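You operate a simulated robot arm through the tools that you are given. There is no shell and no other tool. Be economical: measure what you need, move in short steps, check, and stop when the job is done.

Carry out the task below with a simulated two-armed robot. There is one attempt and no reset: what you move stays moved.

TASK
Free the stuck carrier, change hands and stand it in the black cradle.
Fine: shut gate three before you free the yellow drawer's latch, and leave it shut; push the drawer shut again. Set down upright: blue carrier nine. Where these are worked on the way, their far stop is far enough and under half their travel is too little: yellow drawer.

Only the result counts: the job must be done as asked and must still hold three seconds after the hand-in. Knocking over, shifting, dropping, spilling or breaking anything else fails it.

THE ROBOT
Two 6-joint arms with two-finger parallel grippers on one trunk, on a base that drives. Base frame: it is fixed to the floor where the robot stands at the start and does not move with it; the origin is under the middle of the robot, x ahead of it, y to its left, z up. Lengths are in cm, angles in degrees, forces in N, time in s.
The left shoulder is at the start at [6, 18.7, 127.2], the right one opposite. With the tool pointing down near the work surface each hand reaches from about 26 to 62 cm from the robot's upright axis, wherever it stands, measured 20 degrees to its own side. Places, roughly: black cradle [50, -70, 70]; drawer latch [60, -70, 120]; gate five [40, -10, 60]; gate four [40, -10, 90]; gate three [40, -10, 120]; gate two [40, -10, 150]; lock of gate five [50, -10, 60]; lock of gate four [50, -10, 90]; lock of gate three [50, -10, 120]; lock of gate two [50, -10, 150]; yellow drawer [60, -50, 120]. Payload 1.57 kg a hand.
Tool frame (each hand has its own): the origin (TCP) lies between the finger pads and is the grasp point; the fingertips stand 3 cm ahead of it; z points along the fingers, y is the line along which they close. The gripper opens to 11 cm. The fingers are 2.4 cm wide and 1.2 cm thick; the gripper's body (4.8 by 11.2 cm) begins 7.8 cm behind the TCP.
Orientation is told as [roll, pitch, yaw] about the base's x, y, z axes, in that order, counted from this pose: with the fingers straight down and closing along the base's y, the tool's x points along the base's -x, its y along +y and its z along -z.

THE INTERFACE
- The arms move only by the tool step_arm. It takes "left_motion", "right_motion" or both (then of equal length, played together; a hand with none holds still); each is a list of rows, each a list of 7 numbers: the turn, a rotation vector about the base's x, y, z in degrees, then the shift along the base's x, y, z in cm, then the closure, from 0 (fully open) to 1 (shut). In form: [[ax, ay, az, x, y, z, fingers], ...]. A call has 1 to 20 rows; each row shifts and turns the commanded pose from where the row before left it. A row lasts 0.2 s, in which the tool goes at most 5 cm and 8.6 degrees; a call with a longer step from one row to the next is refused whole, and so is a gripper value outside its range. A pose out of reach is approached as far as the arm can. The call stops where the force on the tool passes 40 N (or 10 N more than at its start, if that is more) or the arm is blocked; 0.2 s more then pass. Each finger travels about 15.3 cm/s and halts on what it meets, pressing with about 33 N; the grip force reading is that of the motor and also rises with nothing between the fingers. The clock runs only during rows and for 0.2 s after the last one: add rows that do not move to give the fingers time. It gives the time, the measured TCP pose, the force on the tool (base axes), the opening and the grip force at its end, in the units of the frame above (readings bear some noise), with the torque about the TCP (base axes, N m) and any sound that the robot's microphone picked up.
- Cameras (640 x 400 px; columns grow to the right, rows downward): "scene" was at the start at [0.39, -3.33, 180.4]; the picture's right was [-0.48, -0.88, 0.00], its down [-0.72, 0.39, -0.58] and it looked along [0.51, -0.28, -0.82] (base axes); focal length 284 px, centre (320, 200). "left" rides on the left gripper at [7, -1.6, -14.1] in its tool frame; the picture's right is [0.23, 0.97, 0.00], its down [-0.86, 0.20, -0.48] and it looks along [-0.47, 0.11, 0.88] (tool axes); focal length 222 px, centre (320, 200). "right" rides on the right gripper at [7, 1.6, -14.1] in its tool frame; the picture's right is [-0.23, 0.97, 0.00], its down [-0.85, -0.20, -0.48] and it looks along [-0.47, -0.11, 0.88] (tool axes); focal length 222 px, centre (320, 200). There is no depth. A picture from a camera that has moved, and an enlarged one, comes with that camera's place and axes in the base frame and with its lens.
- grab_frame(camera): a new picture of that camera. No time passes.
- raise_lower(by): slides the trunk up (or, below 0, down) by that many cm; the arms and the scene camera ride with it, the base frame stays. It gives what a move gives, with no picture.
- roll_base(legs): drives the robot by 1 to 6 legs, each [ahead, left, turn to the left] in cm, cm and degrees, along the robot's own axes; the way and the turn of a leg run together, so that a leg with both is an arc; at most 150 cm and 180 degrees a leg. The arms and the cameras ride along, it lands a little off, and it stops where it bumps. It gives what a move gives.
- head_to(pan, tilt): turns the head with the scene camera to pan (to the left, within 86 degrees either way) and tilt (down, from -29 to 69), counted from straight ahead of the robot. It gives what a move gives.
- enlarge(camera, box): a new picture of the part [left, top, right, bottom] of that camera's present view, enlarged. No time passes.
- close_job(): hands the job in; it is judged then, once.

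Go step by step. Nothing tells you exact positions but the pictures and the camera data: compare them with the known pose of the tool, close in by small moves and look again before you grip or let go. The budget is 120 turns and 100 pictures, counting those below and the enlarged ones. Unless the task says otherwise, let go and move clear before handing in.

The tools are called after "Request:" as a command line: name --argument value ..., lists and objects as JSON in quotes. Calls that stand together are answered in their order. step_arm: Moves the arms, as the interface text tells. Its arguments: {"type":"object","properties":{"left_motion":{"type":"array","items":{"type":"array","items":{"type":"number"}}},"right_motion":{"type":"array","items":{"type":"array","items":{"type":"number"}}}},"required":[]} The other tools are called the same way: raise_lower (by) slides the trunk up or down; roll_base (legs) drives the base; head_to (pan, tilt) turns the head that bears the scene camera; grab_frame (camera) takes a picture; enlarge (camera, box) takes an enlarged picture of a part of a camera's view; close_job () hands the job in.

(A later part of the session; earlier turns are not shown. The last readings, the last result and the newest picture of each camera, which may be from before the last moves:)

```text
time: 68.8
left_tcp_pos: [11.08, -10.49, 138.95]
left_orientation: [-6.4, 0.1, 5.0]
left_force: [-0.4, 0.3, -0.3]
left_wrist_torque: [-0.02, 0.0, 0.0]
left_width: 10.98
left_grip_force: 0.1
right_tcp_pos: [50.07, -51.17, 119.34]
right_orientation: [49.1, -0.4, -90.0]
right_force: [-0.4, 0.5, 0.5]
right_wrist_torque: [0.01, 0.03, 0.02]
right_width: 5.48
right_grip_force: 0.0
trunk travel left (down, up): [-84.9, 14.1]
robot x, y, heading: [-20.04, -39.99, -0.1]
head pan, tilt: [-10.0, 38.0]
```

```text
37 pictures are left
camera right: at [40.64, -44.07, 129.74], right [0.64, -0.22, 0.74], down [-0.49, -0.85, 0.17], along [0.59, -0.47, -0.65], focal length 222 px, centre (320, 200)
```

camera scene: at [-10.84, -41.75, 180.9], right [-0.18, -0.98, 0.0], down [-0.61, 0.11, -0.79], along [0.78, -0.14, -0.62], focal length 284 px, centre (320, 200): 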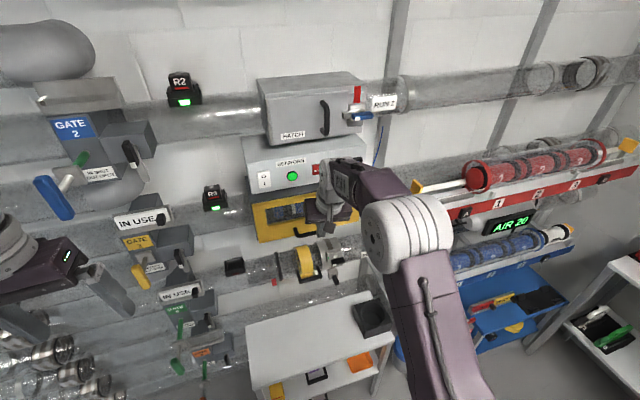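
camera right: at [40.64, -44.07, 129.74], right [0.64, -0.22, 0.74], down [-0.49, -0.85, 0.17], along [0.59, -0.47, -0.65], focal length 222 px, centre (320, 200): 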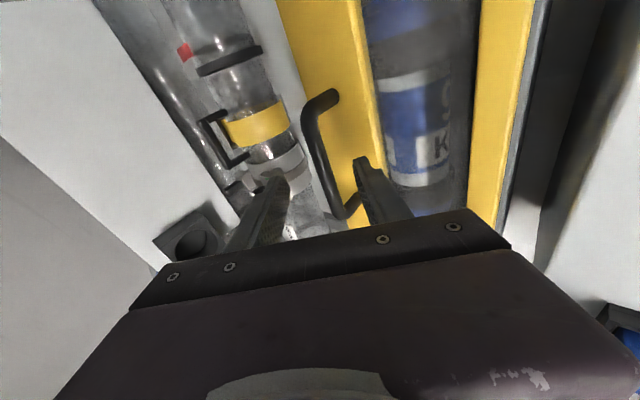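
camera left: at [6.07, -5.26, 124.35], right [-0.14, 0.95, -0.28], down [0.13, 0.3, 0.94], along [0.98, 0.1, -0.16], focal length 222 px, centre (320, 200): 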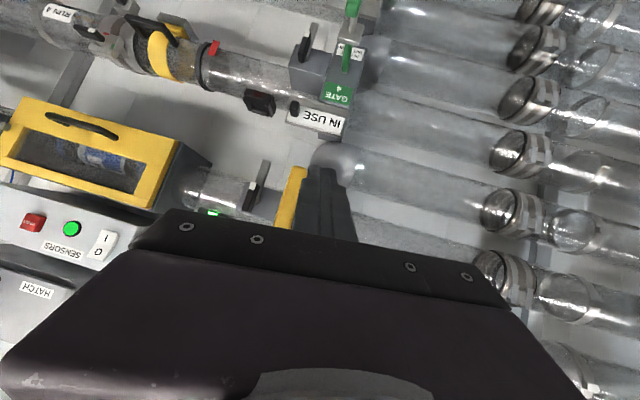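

The bar lies between the open fingers ahead; I advance along the fingers and close on it.

Request:
step_arm --right_motion '[[0, 0, 0, 1.0, 0, -0.6, 0.5], [0, 0, 0, 1.0, 0, -0.6, 0.5], [0, 0, 0, 1.0, 0, -0.6, 0.5], [0, 0, 0, 0, 0, 0, 0.5]]'

Request:
grab_frame --camera "right"

```text
time: 69.8
left_tcp_pos: [10.92, -10.52, 139.19]
left_orientation: [-6.4, 0.0, 4.9]
left_force: [-0.3, -0.3, -0.1]
left_wrist_torque: [0.03, -0.01, 0.01]
left_width: 11.01
left_grip_force: 0.1
right_tcp_pos: [52.83, -51.4, 117.67]
right_orientation: [49.4, -0.6, -90.0]
right_force: [-3.1, -0.2, 2.1]
right_wrist_torque: [0.0, -0.09, 0.02]
right_width: 5.42
right_grip_force: 0.0
trunk travel left (down, up): [-84.9, 14.1]
robot x, y, heading: [-19.23, -39.88, -0.3]
head pan, tilt: [-10.0, 38.0]
```

```text
36 pictures are left
camera right: at [43.31, -44.24, 128.01], right [0.63, -0.22, 0.74], down [-0.49, -0.85, 0.17], along [0.6, -0.47, -0.65], focal length 222 px, centre (320, 200)
```

right: 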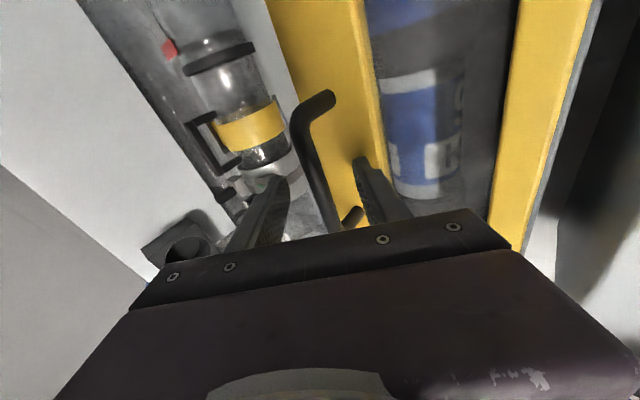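

Request:
step_arm --right_motion '[[0, 0, 0, 0, 0, 0, 0.7], [0, 0, 0, 0, 0, 0, 0.9], [0, 0, 0, 0, 0, 0, 1], [0, 0, 0, 0, 0, 0, 1]]'

Request:
enlarge --camera "right" --box '[200, 60, 440, 260]'

```text
time: 70.8
left_tcp_pos: [11.18, -10.62, 139.04]
left_orientation: [-6.4, 0.1, 5.0]
left_force: [-0.4, 0.0, -0.3]
left_wrist_torque: [-0.02, -0.01, 0.0]
left_width: 10.98
left_grip_force: 0.0
right_tcp_pos: [52.94, -51.36, 117.37]
right_orientation: [49.1, -0.5, -90.0]
right_force: [0.0, -0.1, -6.3]
right_wrist_torque: [-0.66, -0.03, 0.56]
right_width: 1.59
right_grip_force: 30.8
trunk travel left (down, up): [-84.9, 14.1]
robot x, y, heading: [-19.84, -39.96, 0.0]
head pan, tilt: [-10.0, 38.0]
```

```text
2.00 times, centred on (320, 160) of right
camera zoom: at [43.54, -44.21, 127.8], right [0.64, -0.22, 0.74], down [-0.49, -0.85, 0.17], along [0.59, -0.47, -0.65], focal length 444 px, centre (320, 280)
```

zoom: 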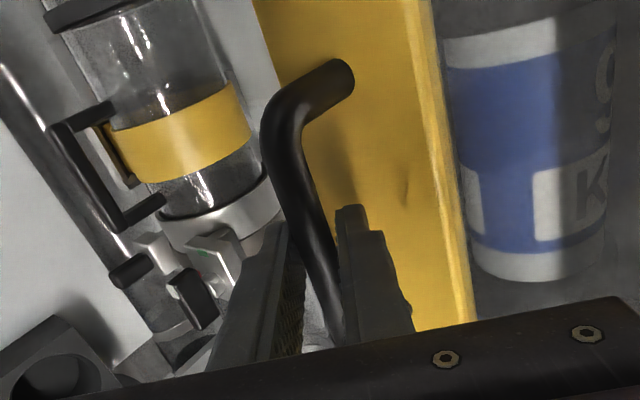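

Handle gripped. I pull by rolling the base back a little and watch the force.

Request:
roll_base --legs '[[-5, 0, 0]]'

```text
time: 71.8
left_tcp_pos: [6.84, -11.06, 139.02]
left_orientation: [-6.4, 0.3, 4.9]
left_force: [0.4, -0.7, -0.4]
left_wrist_torque: [-0.03, 0.02, -0.01]
left_width: 11.03
left_grip_force: 0.0
right_tcp_pos: [48.61, -51.83, 117.33]
right_orientation: [49.3, -0.3, -90.2]
right_force: [5.8, -18.2, 2.2]
right_wrist_torque: [-0.68, -0.16, 0.41]
right_width: 1.57
right_grip_force: 31.2
trunk travel left (down, up): [-84.9, 14.1]
robot x, y, heading: [-24.26, -39.79, -0.1]
head pan, tilt: [-10.0, 38.0]
```

Request:
roll_base --legs '[[-5, -0.4, 0]]'

Request:
roll_base --legs '[[-4, 0, 0]]'

Request:
grab_frame --camera "scene"

```text
time: 72.7
left_tcp_pos: [2.07, -11.49, 138.98]
left_orientation: [-6.3, 0.5, 4.8]
left_force: [0.6, 1.3, 0.1]
left_wrist_torque: [0.02, 0.1, -0.02]
left_width: 10.99
left_grip_force: 0.0
right_tcp_pos: [43.95, -52.41, 117.36]
right_orientation: [49.3, -0.3, -90.3]
right_force: [5.9, -18.6, -10.6]
right_wrist_torque: [-0.98, -0.06, 0.1]
right_width: 1.59
right_grip_force: 31.6
trunk travel left (down, up): [-84.9, 14.1]
robot x, y, heading: [-28.98, -40.52, -0.3]
head pan, tilt: [-10.0, 38.0]
```

```text
time: 73.5
left_tcp_pos: [-1.8, -11.49, 139.07]
left_orientation: [-6.1, 0.6, 4.9]
left_force: [1.1, 0.0, -0.4]
left_wrist_torque: [0.01, 0.08, 0.0]
left_width: 10.98
left_grip_force: 0.0
right_tcp_pos: [40.09, -52.68, 117.47]
right_orientation: [49.4, -0.3, -90.6]
right_force: [-2.8, -11.9, -16.8]
right_wrist_torque: [-0.32, 2.17, 0.35]
right_width: 1.59
right_grip_force: 31.7
trunk travel left (down, up): [-84.9, 14.1]
robot x, y, heading: [-33.19, -40.38, -0.5]
head pan, tilt: [-10.0, 38.0]
```

```text
34 pictures are left
camera scene: at [-29.71, -42.4, 177.6], right [-0.18, -0.98, 0.0], down [-0.61, 0.11, -0.78], along [0.77, -0.14, -0.62], focal length 284 px, centre (320, 200)
```

scene: 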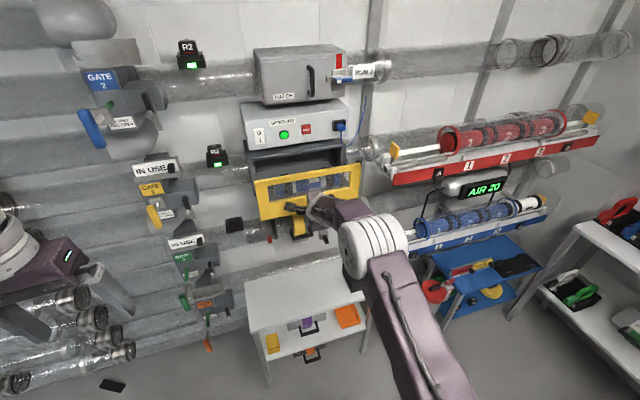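

Request:
roll_base --legs '[[-4, -0.2, 0]]'

Request:
enlarge --camera "scene" --box '[220, 100, 400, 260]'

```text
time: 74.4
left_tcp_pos: [-5.59, -11.79, 139.0]
left_orientation: [-6.2, 0.5, 4.7]
left_force: [0.3, -0.1, 0.3]
left_wrist_torque: [0.0, 0.04, -0.01]
left_width: 11.0
left_grip_force: 0.1
right_tcp_pos: [36.28, -53.12, 117.7]
right_orientation: [49.6, -0.4, -90.7]
right_force: [5.3, -17.9, -14.4]
right_wrist_torque: [-0.88, 0.05, 0.23]
right_width: 1.59
right_grip_force: 31.5
trunk travel left (down, up): [-84.9, 14.1]
robot x, y, heading: [-37.52, -40.49, -0.2]
head pan, tilt: [-10.0, 38.0]
```

```text
2.50 times, centred on (310, 180) of scene
camera zoom: at [-33.55, -42.53, 177.59], right [-0.18, -0.98, 0.0], down [-0.61, 0.11, -0.78], along [0.77, -0.14, -0.62], focal length 711 px, centre (345, 250)
```

zoom: 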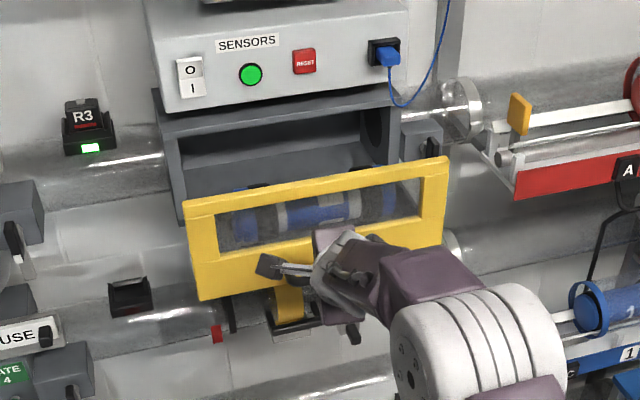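

Request:
roll_base --legs '[[-4, -0.3, 0]]'

Request:
roll_base --legs '[[-3, -0.2, 0]]'

Request:
enlarge --camera "scene" --box '[220, 80, 420, 260]'

```text
time: 75.3
left_tcp_pos: [-10.17, -11.57, 139.01]
left_orientation: [-6.5, 0.2, 4.7]
left_force: [0.2, 0.7, 0.4]
left_wrist_torque: [-0.04, 0.07, 0.0]
left_width: 10.99
left_grip_force: 0.1
right_tcp_pos: [31.68, -52.85, 117.89]
right_orientation: [49.6, -0.5, -90.7]
right_force: [0.4, -0.8, -0.6]
right_wrist_torque: [0.0, -0.04, 0.05]
right_width: 0.0
right_grip_force: 20.8
trunk travel left (down, up): [-84.9, 14.1]
robot x, y, heading: [-41.72, -40.45, -0.3]
head pan, tilt: [-10.0, 38.0]
```

```text
time: 76.1
left_tcp_pos: [-12.6, -11.79, 138.93]
left_orientation: [-6.6, 0.5, 4.7]
left_force: [1.0, -1.1, 0.0]
left_wrist_torque: [0.01, 0.12, -0.04]
left_width: 10.98
left_grip_force: 0.1
right_tcp_pos: [29.22, -53.03, 117.5]
right_orientation: [49.4, -0.6, -90.5]
right_force: [0.4, 0.3, -0.8]
right_wrist_torque: [-0.03, -0.01, -0.03]
right_width: 0.0
right_grip_force: 21.5
trunk travel left (down, up): [-84.9, 14.1]
robot x, y, heading: [-44.42, -41.1, -0.2]
head pan, tilt: [-10.0, 38.0]
```

```text
2.22 times, centred on (320, 170) of scene
camera zoom: at [-40.58, -42.32, 177.58], right [-0.18, -0.98, 0.0], down [-0.61, 0.11, -0.78], along [0.77, -0.14, -0.62], focal length 632 px, centre (320, 267)
```

zoom: 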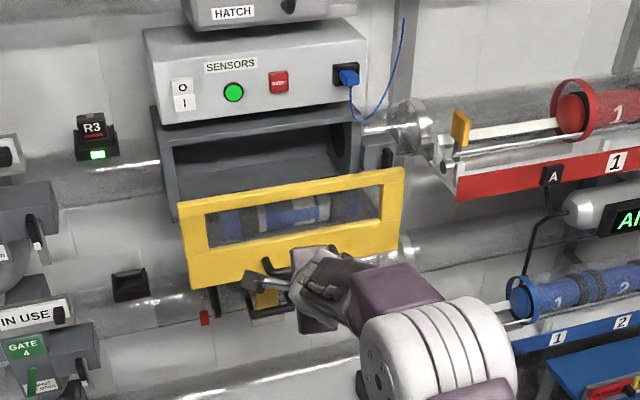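

The drawer reached its stop and the handle slipped free; it is open about 18 cm. Now I bring the right hand tool-down (fingers closing along x) above the drawer to see carrier nine from above.

Request:
raise_lower --by 8

Request:
step_arm --right_motion '[[0, 7, 0, -3, -0.5, 1.8, 0], [0, 7, 0, -3, -0.5, 1.8, 0], [0, 7, 0, -3, -0.5, 1.8, 0], [0, 7, 0, -3, -0.5, 1.8, 0], [0, 7, 0, -3, -0.5, 1.8, 0], [0, 7, 0, -3, -0.5, 1.8, 0], [0, 7, 0, -3, -0.5, 1.8, 0], [0, 0, 0, 0, 0, 0, 0]]'

Request:
roll_base --legs '[[34, 0, 0]]'

Request:
grab_frame --camera "right"

```text
time: 77.3
left_tcp_pos: [-13.28, -11.64, 147.08]
left_orientation: [-6.6, 0.2, 4.7]
left_force: [0.1, 0.2, 0.0]
left_wrist_torque: [0.01, 0.02, 0.04]
left_width: 11.02
left_grip_force: 0.0
right_tcp_pos: [28.49, -53.15, 126.05]
right_orientation: [49.7, -0.6, -90.6]
right_force: [0.0, -0.1, 0.6]
right_wrist_torque: [0.0, 0.03, 0.01]
right_width: 0.0
right_grip_force: 21.4
trunk travel left (down, up): [-92.9, 6.1]
robot x, y, heading: [-44.07, -40.85, -0.2]
head pan, tilt: [-10.0, 38.0]
```

```text
time: 79.1
left_tcp_pos: [-13.57, -11.74, 147.2]
left_orientation: [-6.5, 0.2, 4.7]
left_force: [-1.0, 0.3, 0.8]
left_wrist_torque: [0.0, 0.0, -0.03]
left_width: 10.99
left_grip_force: 0.0
right_tcp_pos: [7.31, -56.44, 138.81]
right_orientation: [0.8, -0.8, -90.1]
right_force: [-0.4, 0.3, -0.6]
right_wrist_torque: [-0.01, 0.03, 0.02]
right_width: 11.02
right_grip_force: 0.1
trunk travel left (down, up): [-92.9, 6.1]
robot x, y, heading: [-44.34, -40.9, -0.6]
head pan, tilt: [-10.0, 38.0]
```

```text
time: 81.3
left_tcp_pos: [19.83, -11.9, 147.09]
left_orientation: [-6.5, -0.1, 4.8]
left_force: [0.7, 0.4, 0.5]
left_wrist_torque: [0.01, -0.05, 0.01]
left_width: 10.98
left_grip_force: 0.0
right_tcp_pos: [40.62, -56.72, 138.97]
right_orientation: [1.0, -0.9, -90.0]
right_force: [-0.1, 0.2, 0.0]
right_wrist_torque: [0.01, 0.01, 0.0]
right_width: 10.99
right_grip_force: 0.0
trunk travel left (down, up): [-92.9, 6.1]
robot x, y, heading: [-10.54, -41.13, -0.5]
head pan, tilt: [-10.0, 38.0]
```

```text
31 pictures are left
camera right: at [42.26, -49.48, 153.01], right [0.97, -0.23, 0.02], down [-0.21, -0.85, 0.49], along [-0.09, -0.48, -0.87], focal length 222 px, centre (320, 200)
```

right: 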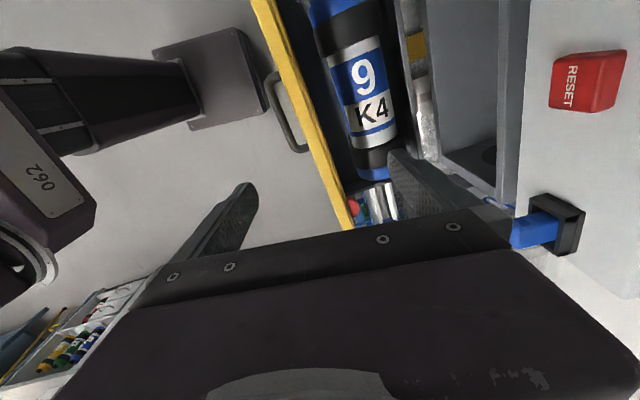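

Request:
enlarge --camera "right" --box '[240, 0, 480, 220]'

```text
1.82 times, centred on (360, 110) of right
camera zoom: at [42.26, -49.48, 153.01], right [0.97, -0.23, 0.02], down [-0.21, -0.85, 0.49], along [-0.09, -0.48, -0.87], focal length 404 px, centre (247, 364)
```

zoom: 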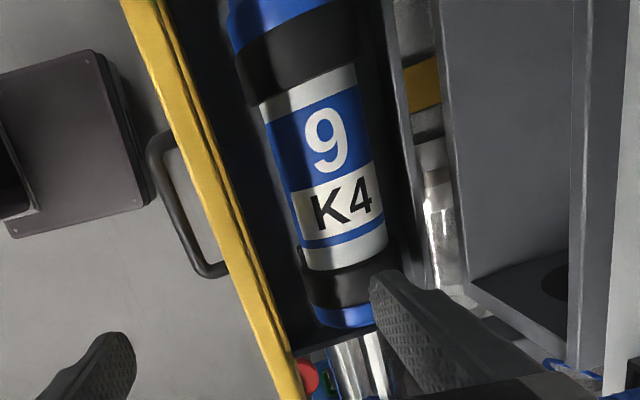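

Carrier nine lies with its top (text up) towards +y, axis near x 48.3, about 7 cm thick. I position the right hand over its lower half (y≈-58).

Request:
roll_base --legs '[[7, 0, 0.5]]'

Request:
step_arm --right_motion '[[0, 0, 0, 0.5, -0.6, -3, 0.2], [0, 0, 0, 0.5, -0.6, -3, 0.2], [0, 0, 0, 0, 0, -2, 0.2], [0, 0, 0, 0, 0, 0, 0.2]]'

Request:
enlarge --camera "right" --box '[200, 40, 500, 240]'

```text
time: 82.5
left_tcp_pos: [27.45, -11.71, 146.77]
left_orientation: [-6.5, 0.4, 5.1]
left_force: [0.2, -0.5, 0.1]
left_wrist_torque: [0.01, 0.05, -0.01]
left_width: 11.04
left_grip_force: 0.0
right_tcp_pos: [48.07, -56.28, 138.75]
right_orientation: [-0.3, -0.9, -89.5]
right_force: [0.1, 0.8, -0.4]
right_wrist_torque: [-0.01, 0.02, 0.0]
right_width: 11.03
right_grip_force: 0.0
trunk travel left (down, up): [-92.9, 6.1]
robot x, y, heading: [-3.87, -41.17, 0.4]
head pan, tilt: [-10.0, 38.0]
stopped in leg 1: the force on the tool passed its limit (the readings are from after the stop); the commanded pose is now the measured one
```

```text
time: 83.5
left_tcp_pos: [26.83, -11.72, 146.97]
left_orientation: [-6.6, 0.1, 5.1]
left_force: [0.3, 0.7, -0.8]
left_wrist_torque: [0.0, 0.02, -0.02]
left_width: 11.0
left_grip_force: 0.0
right_tcp_pos: [48.57, -57.67, 130.92]
right_orientation: [0.0, -0.9, -89.5]
right_force: [-1.0, -0.9, 0.9]
right_wrist_torque: [0.02, -0.01, 0.0]
right_width: 8.81
right_grip_force: 0.1
trunk travel left (down, up): [-92.9, 6.1]
robot x, y, heading: [-3.41, -40.89, 0.1]
head pan, tilt: [-10.0, 38.0]
```

```text
2.00 times, centred on (350, 140) of right
camera zoom: at [50.29, -50.33, 145.04], right [0.98, -0.22, 0.0], down [-0.19, -0.85, 0.49], along [-0.1, -0.48, -0.87], focal length 444 px, centre (260, 320)
```

zoom: 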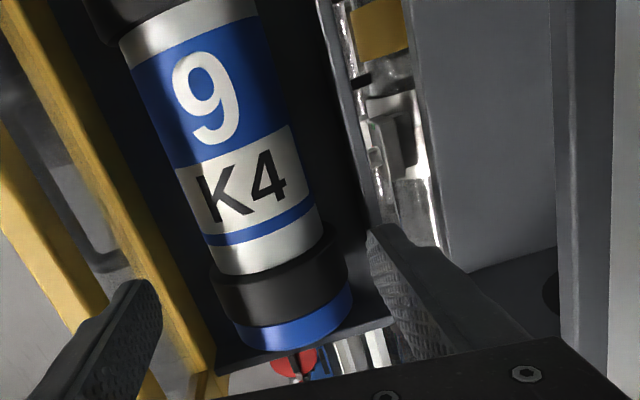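

Request:
step_arm --right_motion '[[0, 0, 0, -0.1, 0.9, -2, 0.33], [0, 0, 0, 0, 0, -2, 0.33], [0, 0, 0, 0, 0, -2, 0.33], [0, 0, 0, 0, 0, -2, 0.33], [0, 0, 0, 0, 0, 0, 0.33]]'

Request:
grab_frame --camera "right"

```text
time: 84.7
left_tcp_pos: [26.97, -11.64, 146.98]
left_orientation: [-6.6, 0.2, 5.2]
left_force: [0.1, -0.4, -0.6]
left_wrist_torque: [0.0, 0.01, -0.01]
left_width: 11.01
left_grip_force: 0.0
right_tcp_pos: [48.58, -56.6, 122.99]
right_orientation: [-0.2, -0.9, -89.4]
right_force: [-0.8, 1.3, -0.2]
right_wrist_torque: [-0.01, 0.01, 0.02]
right_width: 7.34
right_grip_force: 0.1
trunk travel left (down, up): [-92.9, 6.1]
robot x, y, heading: [-3.9, -40.84, 0.1]
head pan, tilt: [-10.0, 38.0]
```

```text
28 pictures are left
camera right: at [50.22, -49.36, 137.06], right [0.98, -0.22, 0.0], down [-0.19, -0.85, 0.49], along [-0.11, -0.48, -0.87], focal length 222 px, centre (320, 200)
```

right: 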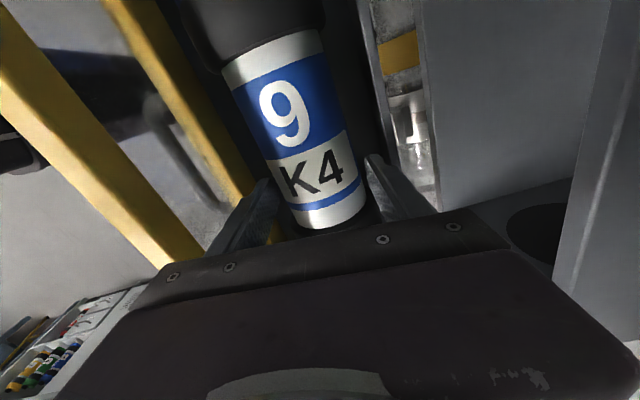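

The fingers straddle the carrier cleanly; lower 2 cm and grip.

Request:
step_arm --right_motion '[[0, 0, 0, 0, 0, -1, 0.33], [0, 0, 0, 0, 0, -1, 0.33], [0, 0, 0, 0, 0, 0, 0.6], [0, 0, 0, 0, 0, 0, 0.8], [0, 0, 0, 0, 0, 0, 0.8]]'

```text
time: 85.9
left_tcp_pos: [26.81, -11.68, 147.09]
left_orientation: [-6.5, 0.2, 5.0]
left_force: [-0.8, -1.3, 0.8]
left_wrist_torque: [0.01, -0.02, 0.02]
left_width: 11.01
left_grip_force: 0.0
right_tcp_pos: [48.53, -56.66, 120.99]
right_orientation: [0.0, -1.0, -89.5]
right_force: [-0.5, 0.4, 0.9]
right_wrist_torque: [0.13, 0.06, 0.62]
right_width: 6.77
right_grip_force: 33.0
trunk travel left (down, up): [-92.9, 6.1]
robot x, y, heading: [-3.48, -41.44, -0.0]
head pan, tilt: [-10.0, 38.0]
```

Request:
step_arm --right_motion '[[0, 0, 0, 0, 0, 1, 0.8], [0, 0, 0, 0, 0, 1, 0.8], [0, 0, 0, 0, 0, 1.5, 0.8], [0, 0, 0, 0, 0, 2, 0.8], [0, 0, 0, 0, 0, 2, 0.8], [0, 0, 0, 0, 0, 2, 0.8], [0, 0, 0, 0, 0, 2, 0.8], [0, 0, 0, 0, 0, 2, 0.8], [0, 0, 0, 0, 0, 0, 0.8]]'

Request:
grab_frame --camera "right"

```text
time: 87.9
left_tcp_pos: [26.86, -11.73, 147.02]
left_orientation: [-6.5, 0.2, 5.2]
left_force: [0.0, -0.4, 0.0]
left_wrist_torque: [0.02, 0.0, 0.03]
left_width: 11.02
left_grip_force: 0.0
right_tcp_pos: [48.62, -56.54, 134.38]
right_orientation: [0.0, -0.9, -89.5]
right_force: [-0.2, 0.7, -3.4]
right_wrist_torque: [-0.02, -0.01, 0.01]
right_width: 6.55
right_grip_force: 33.2
trunk travel left (down, up): [-92.9, 6.1]
robot x, y, heading: [-3.66, -41.02, -0.0]
head pan, tilt: [-10.0, 38.0]
```

```text
27 pictures are left
camera right: at [50.34, -49.3, 148.47], right [0.98, -0.22, 0.0], down [-0.19, -0.85, 0.49], along [-0.11, -0.48, -0.87], focal length 222 px, centre (320, 200)
```

right: 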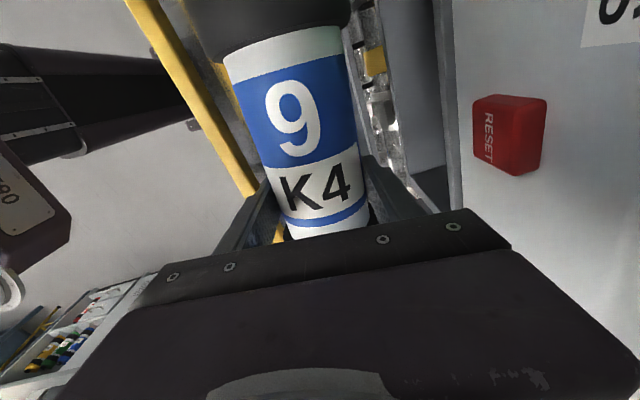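

Carrier nine is free in the right hand (top end towards +y). I back away from the station and prepare the hand-over: right hand shifts inward, left hand turns to close along x and leans in from the upper left.

Request:
roll_base --legs '[[-32, 0, 0]]'

Request:
step_arm --left_motion '[[0, 0, 8.5, 0, 0, 0, 0], [0, 0, 8.5, 0, 0, 0, 0], [0, 0, 8.5, 0, 0, 0, 0], [0, 0, 8.5, 0, 0, 0, 0], [0, 0, 8.5, 0, 0, 0, 0], [0, 0, 8.5, 0, 0, 0, 0], [0, 0, 8.5, 0, 0, 0, 0], [0, 0, 8.5, 0, 0, 0, 0], [0, 0, 8.5, 1, 0, 0, 0], [0, 0, 8.5, 1, 0, 0, 0], [-8, 0, 0, 2, 0, 0, 0], [-8, 0, 0, 2, 0, 0, 0], [-8, 0, 0, 2, 0, 0, 0], [-8, 0, 0, 2, 0, 0, 0], [-8, 0, 0, 2, 0, 0, 0], [-4, 0, 0, 2, 0, 0, 0], [0, 0, 0, 0, 0, 0, 0]]' --right_motion '[[0, 0, 0, -1, 1, 0, 0.8], [0, 0, 0, -1, 1, 0, 0.8], [0, 0, 0, -1, 1, 0, 0.8], [0, 0, 0, -1, 1, 0, 0.8], [0, 0, 0, -1, 1, 0, 0.8], [0, 0, 0, 0, 0, 0, 0.8], [0, 0, 0, 0, 0, 0, 0.8], [0, 0, 0, 0, 0, 0, 0.8], [0, 0, 0, 0, 0, 0, 0.8], [0, 0, 0, 0, 0, 0, 0.8], [0, 0, 0, 0, 0, 0, 0.8], [0, 0, 0, 0, 0, 0, 0.8], [0, 0, 0, 0, 0, 0, 0.8], [0, 0, 0, 0, 0, 0, 0.8], [0, 0, 0, 0, 0, 0, 0.8], [0, 0, 0, 0, 0, 0, 0.8], [0, 0, 0, 0, 0, 0, 0.8]]'

Request:
head_to --pan 0 --tilt 45

Request:
grab_frame --camera "scene"

```text
time: 90.0
left_tcp_pos: [-4.61, -11.85, 146.98]
left_orientation: [-6.6, 0.4, 4.7]
left_force: [0.4, 0.4, 0.4]
left_wrist_torque: [0.01, 0.05, 0.01]
left_width: 10.99
left_grip_force: 0.1
right_tcp_pos: [16.83, -56.77, 134.22]
right_orientation: [-0.2, -0.8, -89.9]
right_force: [0.3, -0.3, -2.7]
right_wrist_torque: [-0.08, 0.01, 0.0]
right_width: 6.53
right_grip_force: 33.3
trunk travel left (down, up): [-92.9, 6.1]
robot x, y, heading: [-35.65, -40.99, -0.2]
head pan, tilt: [-10.0, 38.0]
```

```text
time: 93.6
left_tcp_pos: [9.0, -11.92, 146.86]
left_orientation: [-6.8, 44.1, 89.7]
left_force: [-0.4, 1.4, 0.3]
left_wrist_torque: [-0.01, -0.02, 0.01]
left_width: 11.02
left_grip_force: 0.0
right_tcp_pos: [11.37, -51.9, 134.35]
right_orientation: [-0.1, -0.8, -89.9]
right_force: [-0.3, 0.3, -2.2]
right_wrist_torque: [-0.06, -0.02, -0.01]
right_width: 6.55
right_grip_force: 32.9
trunk travel left (down, up): [-92.9, 6.1]
robot x, y, heading: [-35.74, -41.15, -0.0]
head pan, tilt: [-10.0, 38.0]
```

```text
time: 94.3
left_tcp_pos: [9.05, -11.94, 146.95]
left_orientation: [-6.8, 44.1, 89.5]
left_force: [0.0, 0.5, 0.1]
left_wrist_torque: [0.02, 0.01, 0.0]
left_width: 11.02
left_grip_force: 0.1
right_tcp_pos: [11.33, -51.9, 134.39]
right_orientation: [-0.1, -0.8, -89.9]
right_force: [-0.2, -0.2, -1.7]
right_wrist_torque: [-0.07, 0.01, -0.03]
right_width: 6.57
right_grip_force: 33.2
trunk travel left (down, up): [-92.9, 6.1]
robot x, y, heading: [-35.67, -41.35, -0.4]
head pan, tilt: [0.0, 45.0]
```

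```text
26 pictures are left
camera scene: at [-33.6, -41.03, 184.59], right [-0.01, -1.0, 0.0], down [-0.71, 0.0, -0.71], along [0.71, 0.0, -0.71], focal length 284 px, centre (320, 200)
```

scene: 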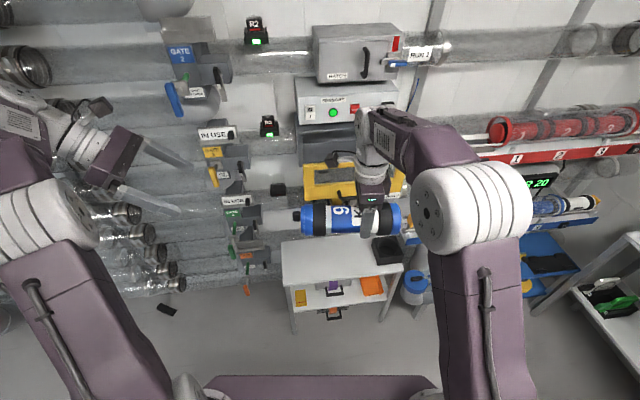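

Request:
step_arm --left_motion '[[0, 5, 0, 0.3, -3.6, -0.8, 0], [0, 0, 0, 0.3, -3.6, -0.8, 0], [0, 0, 0, 0.3, -3.6, -0.8, 0], [0, 0, 0, 0.3, -3.6, -0.8, 0], [0, 0, 0, 0.3, -3.5, -0.7, 0], [0, 0, 0, 0.2, -3.5, -0.7, 0], [0, 0, 0, 0, 0, 0, 0]]'

Request:
grab_frame --camera "left"

Request:
enlarge --camera "scene" --box '[220, 100, 460, 280]'

```text
time: 96.0
left_tcp_pos: [10.61, -33.19, 142.35]
left_orientation: [0.2, 43.9, 94.4]
left_force: [0.4, 0.3, 0.1]
left_wrist_torque: [-0.01, 0.0, -0.02]
left_width: 11.04
left_grip_force: 0.1
right_tcp_pos: [11.37, -51.93, 134.42]
right_orientation: [-0.1, -0.9, -89.8]
right_force: [-0.4, 0.1, -3.2]
right_wrist_torque: [-0.04, -0.04, -0.01]
right_width: 6.55
right_grip_force: 33.2
trunk travel left (down, up): [-92.9, 6.1]
robot x, y, heading: [-36.0, -40.98, -0.3]
head pan, tilt: [0.0, 45.0]
```

```text
25 pictures are left
camera left: at [11.92, -28.05, 157.27], right [-0.96, -0.24, 0.16], down [-0.27, 0.93, -0.25], along [-0.09, -0.28, -0.95], focal length 222 px, centre (320, 200)
```

left: 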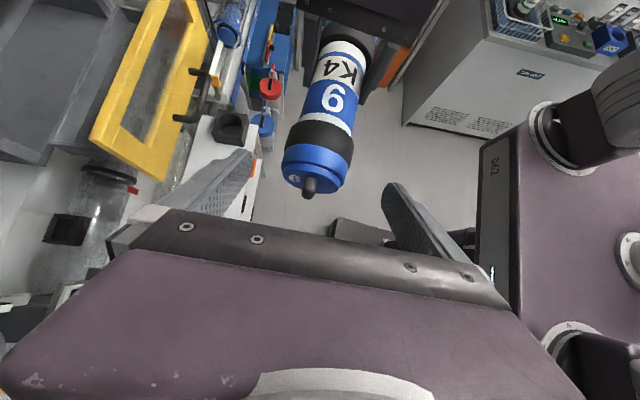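

```text
2.22 times, centred on (340, 190) of scene
camera zoom: at [-33.56, -40.93, 184.58], right [-0.01, -1.0, 0.0], down [-0.71, 0.0, -0.71], along [0.71, 0.0, -0.71], focal length 632 px, centre (276, 222)
```

zoom: 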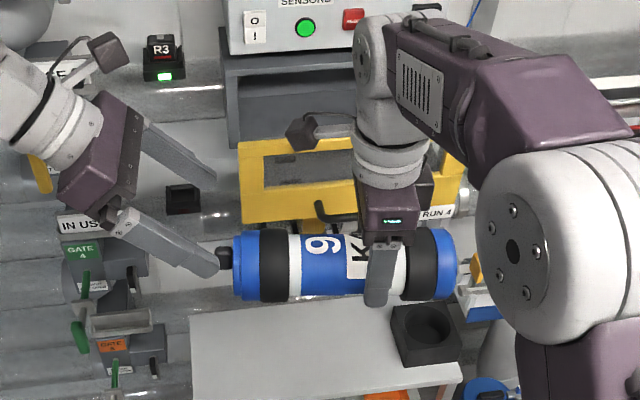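

Request:
step_arm --left_motion '[[0, 0, 0, 0.15, -1.5, -1.6, 0], [0, 0, 0, 0.15, -1.5, -1.6, 0], [0, 0, 0, 0.15, -1.5, -1.6, 0], [0, 0, 0, 0.15, -1.5, -1.6, 0], [0, 0, 0, 0.15, -1.5, -1.55, 0], [0, 0, 0, 0, 0, 0, 0]]'

Request:
grab_frame --camera "left"

Request:
enlarge --camera "scene" --box '[220, 100, 460, 280]'

```text
time: 97.3
left_tcp_pos: [11.44, -40.55, 134.29]
left_orientation: [0.2, 44.0, 94.5]
left_force: [0.1, 0.0, 0.4]
left_wrist_torque: [0.0, 0.02, 0.0]
left_width: 11.03
left_grip_force: 0.1
right_tcp_pos: [11.38, -51.8, 134.25]
right_orientation: [-0.1, -1.0, -89.9]
right_force: [-0.5, 0.1, -2.8]
right_wrist_torque: [-0.07, 0.01, 0.0]
right_width: 6.55
right_grip_force: 33.6
trunk travel left (down, up): [-92.9, 6.1]
robot x, y, heading: [-35.58, -41.13, -0.3]
head pan, tilt: [0.0, 45.0]
```

```text
23 pictures are left
camera left: at [12.69, -35.36, 149.27], right [-0.96, -0.24, 0.16], down [-0.27, 0.93, -0.25], along [-0.09, -0.28, -0.95], focal length 222 px, centre (320, 200)
```

left: 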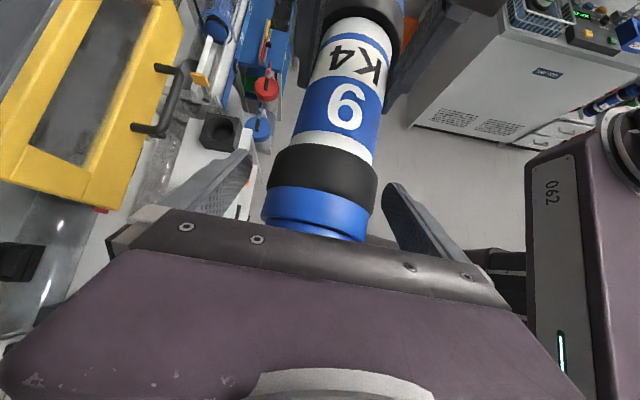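

```text
2.22 times, centred on (340, 190) of scene
camera zoom: at [-33.56, -40.96, 184.58], right [-0.01, -1.0, 0.0], down [-0.71, 0.0, -0.71], along [0.71, 0.0, -0.71], focal length 632 px, centre (276, 222)
```

zoom: 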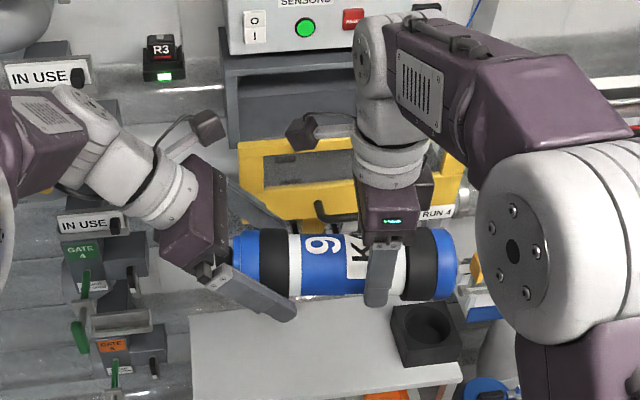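

Left fingers straddle the upper black band. I close the left hand, then release the right one.

Request:
step_arm --left_motion '[[0, 0, 0, 0, 0, 0, 0.3], [0, 0, 0, 0, 0, 0, 0.6], [0, 0, 0, 0, 0, 0, 0.8], [0, 0, 0, 0, 0, 0, 0.8]]'

```text
time: 98.3
left_tcp_pos: [11.29, -40.52, 134.26]
left_orientation: [0.3, 44.0, 94.4]
left_force: [-14.5, -0.2, 1.5]
left_wrist_torque: [-0.31, 0.27, -1.32]
left_width: 8.11
left_grip_force: 33.1
right_tcp_pos: [11.44, -51.81, 134.36]
right_orientation: [0.0, -0.7, -89.9]
right_force: [14.2, 0.0, -5.1]
right_wrist_torque: [0.02, -0.3, -0.39]
right_width: 6.53
right_grip_force: 33.4
trunk travel left (down, up): [-92.9, 6.1]
robot x, y, heading: [-35.6, -41.05, -0.2]
head pan, tilt: [0.0, 45.0]
```

Request:
step_arm --left_motion '[[0, 0, 0, -0.15, 0, 0, 0.8], [0, 0, 0, -0.15, 0, 0, 0.8], [0, 0, 0, 0, 0, 0, 0.8]]'

Request:
step_arm --right_motion '[[0, 0, 0, 0, 0, 0, 0.3], [0, 0, 0, 0, 0, 0, 0.2], [0, 0, 0, 0, 0, 0, 0.2]]'

Request:
enlarge --camera "scene" --box '[220, 100, 460, 280]'

```text
time: 99.2
left_tcp_pos: [11.18, -40.56, 134.26]
left_orientation: [0.1, 44.0, 94.6]
left_force: [-2.2, 5.1, -7.2]
left_wrist_torque: [0.5, 0.06, -0.86]
left_width: 8.1
left_grip_force: 33.4
right_tcp_pos: [11.37, -51.82, 134.38]
right_orientation: [-0.1, -0.9, -89.8]
right_force: [2.4, -4.7, 7.4]
right_wrist_torque: [0.51, -0.06, 0.61]
right_width: 6.56
right_grip_force: 32.9
trunk travel left (down, up): [-92.9, 6.1]
robot x, y, heading: [-35.67, -40.96, -0.4]
head pan, tilt: [0.0, 45.0]
```

```text
time: 100.0
left_tcp_pos: [11.16, -40.46, 134.36]
left_orientation: [0.2, 44.0, 94.5]
left_force: [0.4, 1.2, 0.1]
left_wrist_torque: [0.25, 0.02, -0.02]
left_width: 7.93
left_grip_force: 33.0
right_tcp_pos: [11.35, -51.71, 134.36]
right_orientation: [0.0, -0.8, -89.9]
right_force: [-0.6, 0.1, -0.5]
right_wrist_torque: [0.03, 0.01, 0.03]
right_width: 8.77
right_grip_force: 0.0
trunk travel left (down, up): [-92.9, 6.1]
robot x, y, heading: [-35.63, -41.15, -0.6]
head pan, tilt: [0.0, 45.0]
```

```text
2.22 times, centred on (340, 190) of scene
camera zoom: at [-33.55, -41.0, 184.58], right [-0.01, -1.0, 0.0], down [-0.71, 0.0, -0.71], along [0.71, 0.0, -0.71], focal length 632 px, centre (276, 222)
```

zoom: 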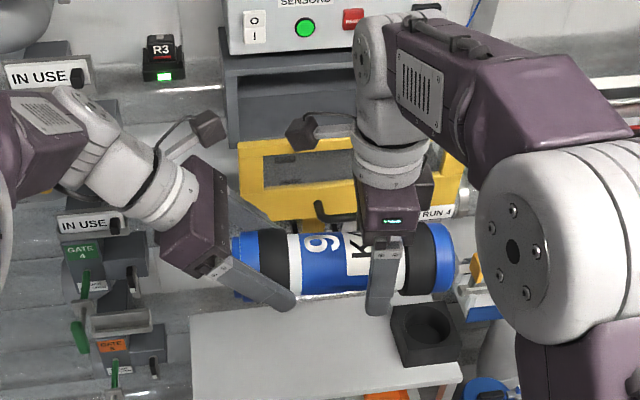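

The left hand holds it alone. I lift the right hand clear upward and to the right.

Request:
step_arm --right_motion '[[0, 0, 0, 0, 0, 2, 0], [0, 0, 0, 0, 0, 3, 0], [0, 0, 0, 0, 0, 4, 0], [0, 0, 0, 0, -1, 4, 0], [0, 0, 0, 0, -4, 0, 0], [0, 0, 0, 0, -4.5, 0, 0], [0, 0, 0, -2, -4, 0, 0], [0, 0, 0, -3, -3, 0, 0], [0, 0, 0, -3, -3, 0, 0], [0, 0, 0, -3, -3, 0, 0], [0, 0, 0, -3, -3, 0, 0]]'

Request:
step_arm --left_motion '[[4.62, -4.62, -4.62, 0.5, 0.5, 0, 0.8], [4.62, -4.62, -4.62, 0.5, 0.5, 0, 0.8], [4.62, -4.62, -4.62, 1, 0.5, 0, 0.8], [4.62, -4.62, -4.62, 1, 0.5, 0, 0.8], [4.62, -4.62, -4.62, 1, 0.5, 0, 0.8], [4.62, -4.62, -4.62, 1, 0.5, 0, 0.8], [0, 0, 0, 0, 0, 0, 0.8]]'

Request:
grab_frame --camera "scene"

```text
time: 102.3
left_tcp_pos: [10.96, -40.58, 134.4]
left_orientation: [0.0, 44.0, 94.5]
left_force: [0.0, -1.2, 0.2]
left_wrist_torque: [0.23, 0.03, -0.02]
left_width: 7.95
left_grip_force: 33.3
right_tcp_pos: [-2.98, -77.41, 147.4]
right_orientation: [0.0, -0.8, -89.8]
right_force: [-1.2, 0.1, 0.7]
right_wrist_torque: [0.0, -0.04, 0.01]
right_width: 11.0
right_grip_force: 0.0
trunk travel left (down, up): [-92.9, 6.1]
robot x, y, heading: [-36.0, -41.25, -0.4]
head pan, tilt: [0.0, 45.0]
```

```text
time: 104.0
left_tcp_pos: [16.37, -37.78, 134.47]
left_orientation: [-21.4, 10.0, 55.3]
left_force: [0.5, -0.5, -0.3]
left_wrist_torque: [0.14, -0.02, -0.01]
left_width: 7.88
left_grip_force: 33.2
right_tcp_pos: [-2.7, -77.27, 147.49]
right_orientation: [-0.1, -0.9, -89.7]
right_force: [-0.2, -0.3, 0.5]
right_wrist_torque: [-0.01, 0.03, -0.04]
right_width: 10.99
right_grip_force: 0.0
trunk travel left (down, up): [-92.9, 6.1]
robot x, y, heading: [-35.59, -41.17, -0.7]
head pan, tilt: [0.0, 45.0]
```

```text
20 pictures are left
camera scene: at [-33.51, -40.99, 184.58], right [-0.01, -1.0, 0.0], down [-0.71, 0.0, -0.71], along [0.71, 0.0, -0.71], focal length 284 px, centre (320, 200)
```

scene: 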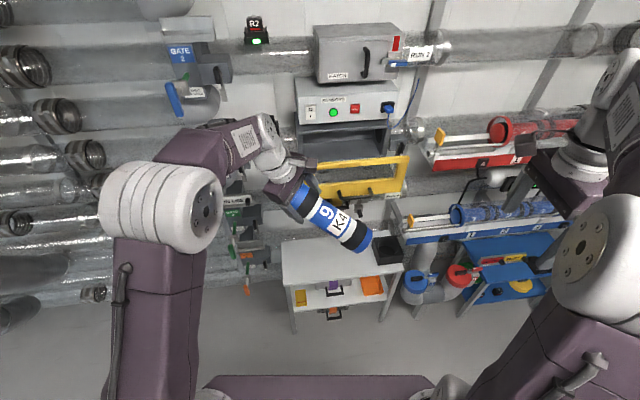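

I back the base up for room from the open drawer and finish turning the carrier upright.

Request:
roll_base --legs '[[-22, 0, 0]]'

Request:
step_arm --left_motion '[[4.62, -4.62, -4.62, 2, 1.4, 0, 0.8], [4.62, -4.62, -4.62, 2, 1.4, 0, 0.8], [4.62, -4.62, -4.62, 2, 1.4, 0, 0.8], [4.62, -4.62, -4.62, 2, 1.4, 0, 0.8], [4.62, -4.62, -4.62, 2, 1.4, 0, 0.8], [4.62, -4.62, -4.62, 2, 1.4, 0, 0.8], [4.62, -4.62, -4.62, 2, 1.4, 0, 0.8], [4.62, -4.62, -4.62, 2, 1.4, 0, 0.8], [4.62, -4.62, -4.62, 2, 1.4, 0, 0.8], [0, 0, 0, 0, 0, 0, 0.8]]'

Request:
grab_frame --camera "scene"

```text
time: 105.6
left_tcp_pos: [-5.17, -37.65, 134.37]
left_orientation: [-21.1, 10.0, 55.6]
left_force: [0.5, 0.1, -0.3]
left_wrist_torque: [0.18, -0.02, -0.02]
left_width: 7.91
left_grip_force: 32.9
right_tcp_pos: [-24.09, -77.12, 147.4]
right_orientation: [-0.3, -0.8, -89.8]
right_force: [1.0, -0.1, -0.4]
right_wrist_torque: [-0.01, 0.08, 0.0]
right_width: 11.01
right_grip_force: 0.0
trunk travel left (down, up): [-92.9, 6.1]
robot x, y, heading: [-57.95, -40.9, -0.4]
head pan, tilt: [0.0, 45.0]
```

```text
time: 107.8
left_tcp_pos: [12.35, -24.78, 134.6]
left_orientation: [-6.2, -46.0, 4.6]
left_force: [-0.6, -0.4, 0.6]
left_wrist_torque: [0.02, -0.02, 0.01]
left_width: 7.9
left_grip_force: 32.6
right_tcp_pos: [-24.72, -77.13, 147.36]
right_orientation: [-0.1, -0.7, -89.8]
right_force: [-0.9, 0.3, 0.2]
right_wrist_torque: [0.02, 0.0, -0.01]
right_width: 11.02
right_grip_force: 0.0
trunk travel left (down, up): [-92.9, 6.1]
robot x, y, heading: [-57.6, -41.18, -0.3]
head pan, tilt: [0.0, 45.0]
```

```text
19 pictures are left
camera scene: at [-55.62, -40.89, 184.58], right [0.0, -1.0, 0.0], down [-0.71, 0.0, -0.71], along [0.71, 0.0, -0.71], focal length 284 px, centre (320, 200)
```

scene: 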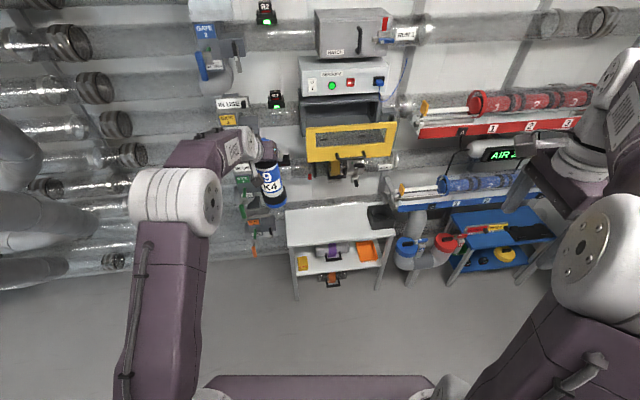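

The carrier hangs upright in the left hand. From several views the cradle bore is near (50, -75, top z≈69), with a rack end close on its right, so I'll come in turned 30° to the right; first lower the trunk and drive to a spot short of it.

Request:
raise_lower --by -40

Request:
roll_base --legs '[[0, 0, -30], [10, 8, 0]]'

Request:
head_to --pan 10 --tilt 35

Request:
grab_frame --camera "scene"

```text
time: 111.7
left_tcp_pos: [12.41, -24.76, 94.58]
left_orientation: [-6.3, -45.8, 4.7]
left_force: [-0.3, 0.0, 0.4]
left_wrist_torque: [0.04, 0.03, 0.0]
left_width: 7.9
left_grip_force: 33.6
right_tcp_pos: [-24.85, -77.19, 107.4]
right_orientation: [-0.1, -0.8, -89.9]
right_force: [-0.2, -0.3, -0.2]
right_wrist_torque: [0.0, 0.04, 0.01]
right_width: 10.99
right_grip_force: 0.1
trunk travel left (down, up): [-52.9, 46.1]
robot x, y, heading: [-58.19, -40.93, -0.3]
head pan, tilt: [0.0, 45.0]
```

```text
time: 114.4
left_tcp_pos: [24.02, -59.6, 94.64]
left_orientation: [-6.3, -45.8, -24.6]
left_force: [0.1, 0.7, 0.1]
left_wrist_torque: [0.02, 0.03, -0.05]
left_width: 7.89
left_grip_force: 33.4
right_tcp_pos: [-33.87, -86.95, 107.53]
right_orientation: [-0.1, -0.9, -119.2]
right_force: [-0.5, -0.5, 0.0]
right_wrist_torque: [-0.03, 0.01, 0.03]
right_width: 10.98
right_grip_force: 0.1
trunk travel left (down, up): [-52.9, 46.1]
robot x, y, heading: [-45.14, -39.01, -29.5]
head pan, tilt: [0.0, 45.0]
```

```text
time: 115.1
left_tcp_pos: [24.02, -59.57, 94.57]
left_orientation: [-6.3, -45.8, -24.7]
left_force: [0.8, -0.2, -0.1]
left_wrist_torque: [0.05, 0.03, 0.01]
left_width: 7.9
left_grip_force: 33.2
right_tcp_pos: [-33.82, -87.01, 107.51]
right_orientation: [-0.1, -0.8, -119.2]
right_force: [0.0, 0.0, 0.1]
right_wrist_torque: [0.0, 0.02, -0.04]
right_width: 10.98
right_grip_force: 0.0
trunk travel left (down, up): [-52.9, 46.1]
robot x, y, heading: [-45.09, -39.51, -29.4]
head pan, tilt: [10.0, 35.0]
```

```text
18 pictures are left
camera scene: at [-41.86, -39.13, 146.06], right [-0.34, -0.94, 0.0], down [-0.54, 0.19, -0.82], along [0.77, -0.28, -0.57], focal length 284 px, centre (320, 200)
```

scene: 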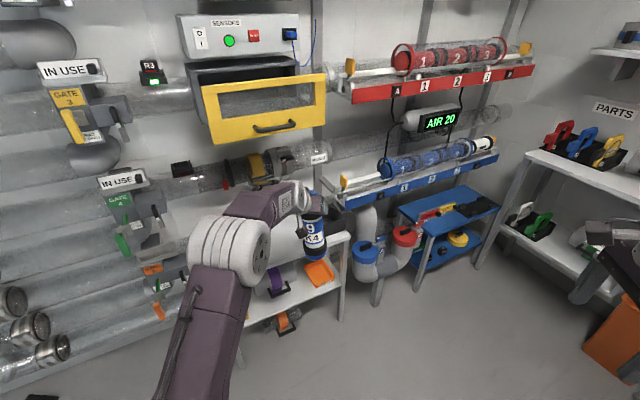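

Request:
grab_frame --camera "left"

Request:
enlarge --camera "scene" --box '[240, 160, 420, 330]'

```text
17 pictures are left
camera left: at [10.27, -53.13, 99.46], right [0.33, 0.91, -0.24], down [0.35, 0.11, 0.93], along [0.88, -0.39, -0.28], focal length 222 px, centre (320, 200)
```

left: 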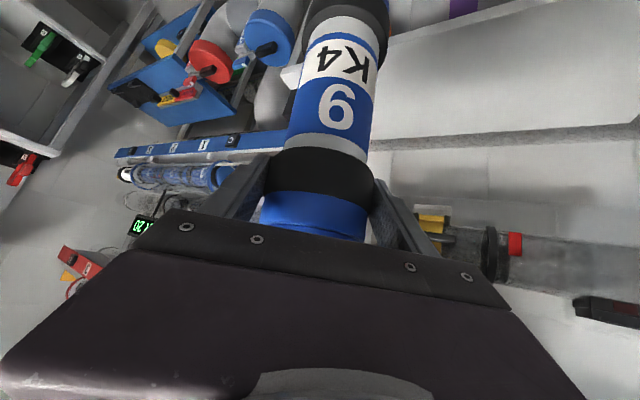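

```text
2.35 times, centred on (330, 245) of scene
camera zoom: at [-41.86, -39.13, 146.06], right [-0.34, -0.94, 0.0], down [-0.54, 0.19, -0.82], along [0.77, -0.28, -0.57], focal length 669 px, centre (296, 94)
```

zoom: 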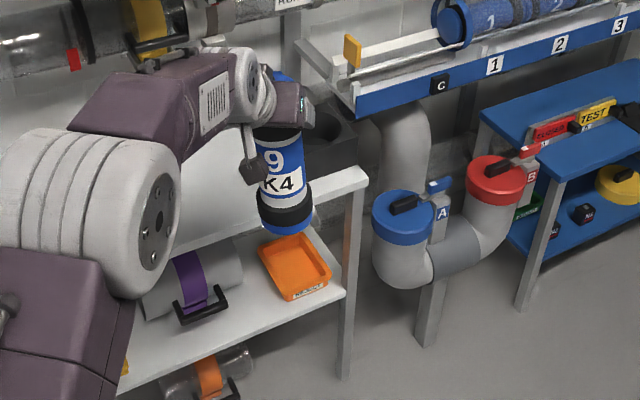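

The bore is at about (49.6, -75.6). I lower slightly (bottom still above the block) and drive most of the way in.

Request:
raise_lower --by -2

Request:
roll_base --legs '[[24, -0.5, 0]]'

Request:
enlarge --camera "scene" --box '[240, 120, 440, 290]'

```text
time: 115.8
left_tcp_pos: [24.0, -59.44, 92.62]
left_orientation: [-6.2, -45.7, -24.7]
left_force: [0.1, -1.0, -0.4]
left_wrist_torque: [0.06, 0.01, -0.01]
left_width: 7.91
left_grip_force: 33.1
right_tcp_pos: [-33.9, -86.91, 105.47]
right_orientation: [-0.1, -0.8, -119.2]
right_force: [-0.7, 0.0, 0.3]
right_wrist_torque: [0.04, -0.03, -0.01]
right_width: 11.0
right_grip_force: 0.2
trunk travel left (down, up): [-50.9, 48.1]
robot x, y, heading: [-45.08, -38.91, -29.7]
head pan, tilt: [10.0, 35.0]
```

```text
time: 117.6
left_tcp_pos: [44.44, -71.89, 92.49]
left_orientation: [-6.4, -45.8, -24.8]
left_force: [0.7, 0.6, -0.2]
left_wrist_torque: [0.05, 0.02, 0.02]
left_width: 7.88
left_grip_force: 32.6
right_tcp_pos: [-13.38, -99.19, 105.48]
right_orientation: [-0.2, -0.8, -119.2]
right_force: [0.1, 0.3, -0.2]
right_wrist_torque: [0.0, 0.0, -0.01]
right_width: 10.98
right_grip_force: 0.0
trunk travel left (down, up): [-50.9, 48.1]
robot x, y, heading: [-24.18, -51.67, -29.6]
head pan, tilt: [10.0, 35.0]
```

```text
2.35 times, centred on (340, 205) of scene
camera zoom: at [-21.29, -51.4, 144.06], right [-0.34, -0.94, 0.0], down [-0.54, 0.19, -0.82], along [0.77, -0.28, -0.57], focal length 669 px, centre (273, 188)
```

zoom: 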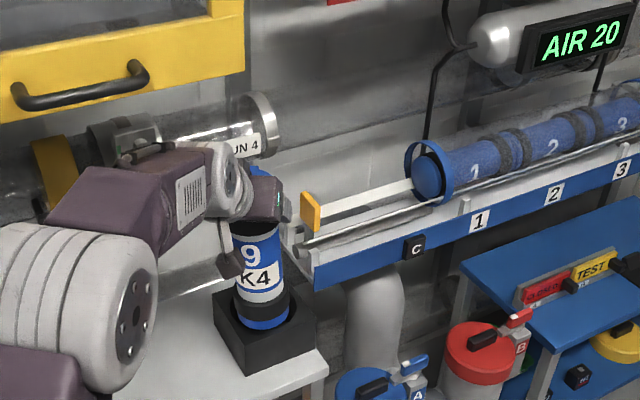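

In the picture the carrier lies right on the line of sight to the bore, about 7–8 cm short. I go 5.5 cm along that line and look again.

Request:
roll_base --legs '[[5.5, 1.0, 0]]'

Request:
enlarge --camera "scene" --box '[260, 190, 380, 290]'

Request:
grab_frame --camera "left"

```text
time: 118.5
left_tcp_pos: [49.84, -73.76, 92.45]
left_orientation: [-6.3, -45.7, -24.9]
left_force: [0.9, 0.6, -0.9]
left_wrist_torque: [0.02, 0.0, -0.01]
left_width: 7.89
left_grip_force: 33.2
right_tcp_pos: [-8.07, -101.08, 105.46]
right_orientation: [-0.2, -1.0, -119.1]
right_force: [1.0, 0.4, 0.9]
right_wrist_torque: [0.03, 0.04, -0.02]
right_width: 11.01
right_grip_force: 0.0
trunk travel left (down, up): [-50.9, 48.1]
robot x, y, heading: [-19.52, -53.54, -29.7]
head pan, tilt: [10.0, 35.0]
```

```text
4.00 times, centred on (320, 240) of scene
camera zoom: at [-15.94, -53.24, 144.06], right [-0.34, -0.94, 0.0], down [-0.54, 0.19, -0.82], along [0.77, -0.28, -0.57], focal length 1137 px, centre (320, 40)
```

zoom: 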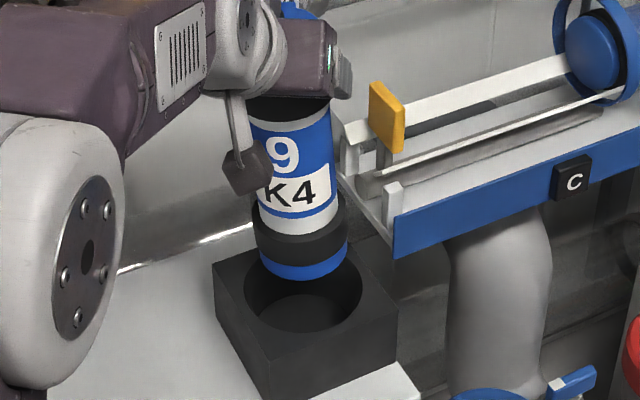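

```text
13 pictures are left
camera left: at [36.11, -67.3, 97.4], right [0.33, 0.91, -0.24], down [0.35, 0.11, 0.93], along [0.88, -0.39, -0.28], focal length 222 px, centre (320, 200)
```

left: 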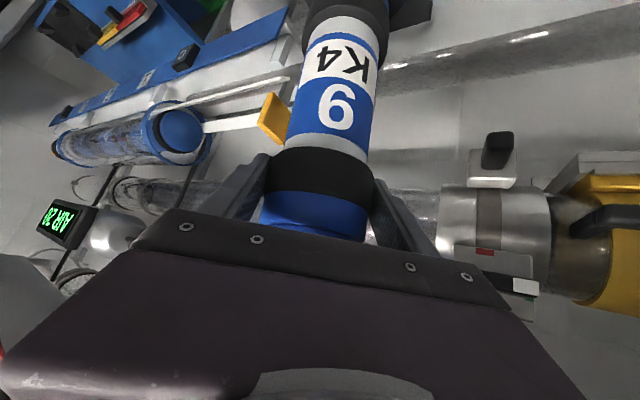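

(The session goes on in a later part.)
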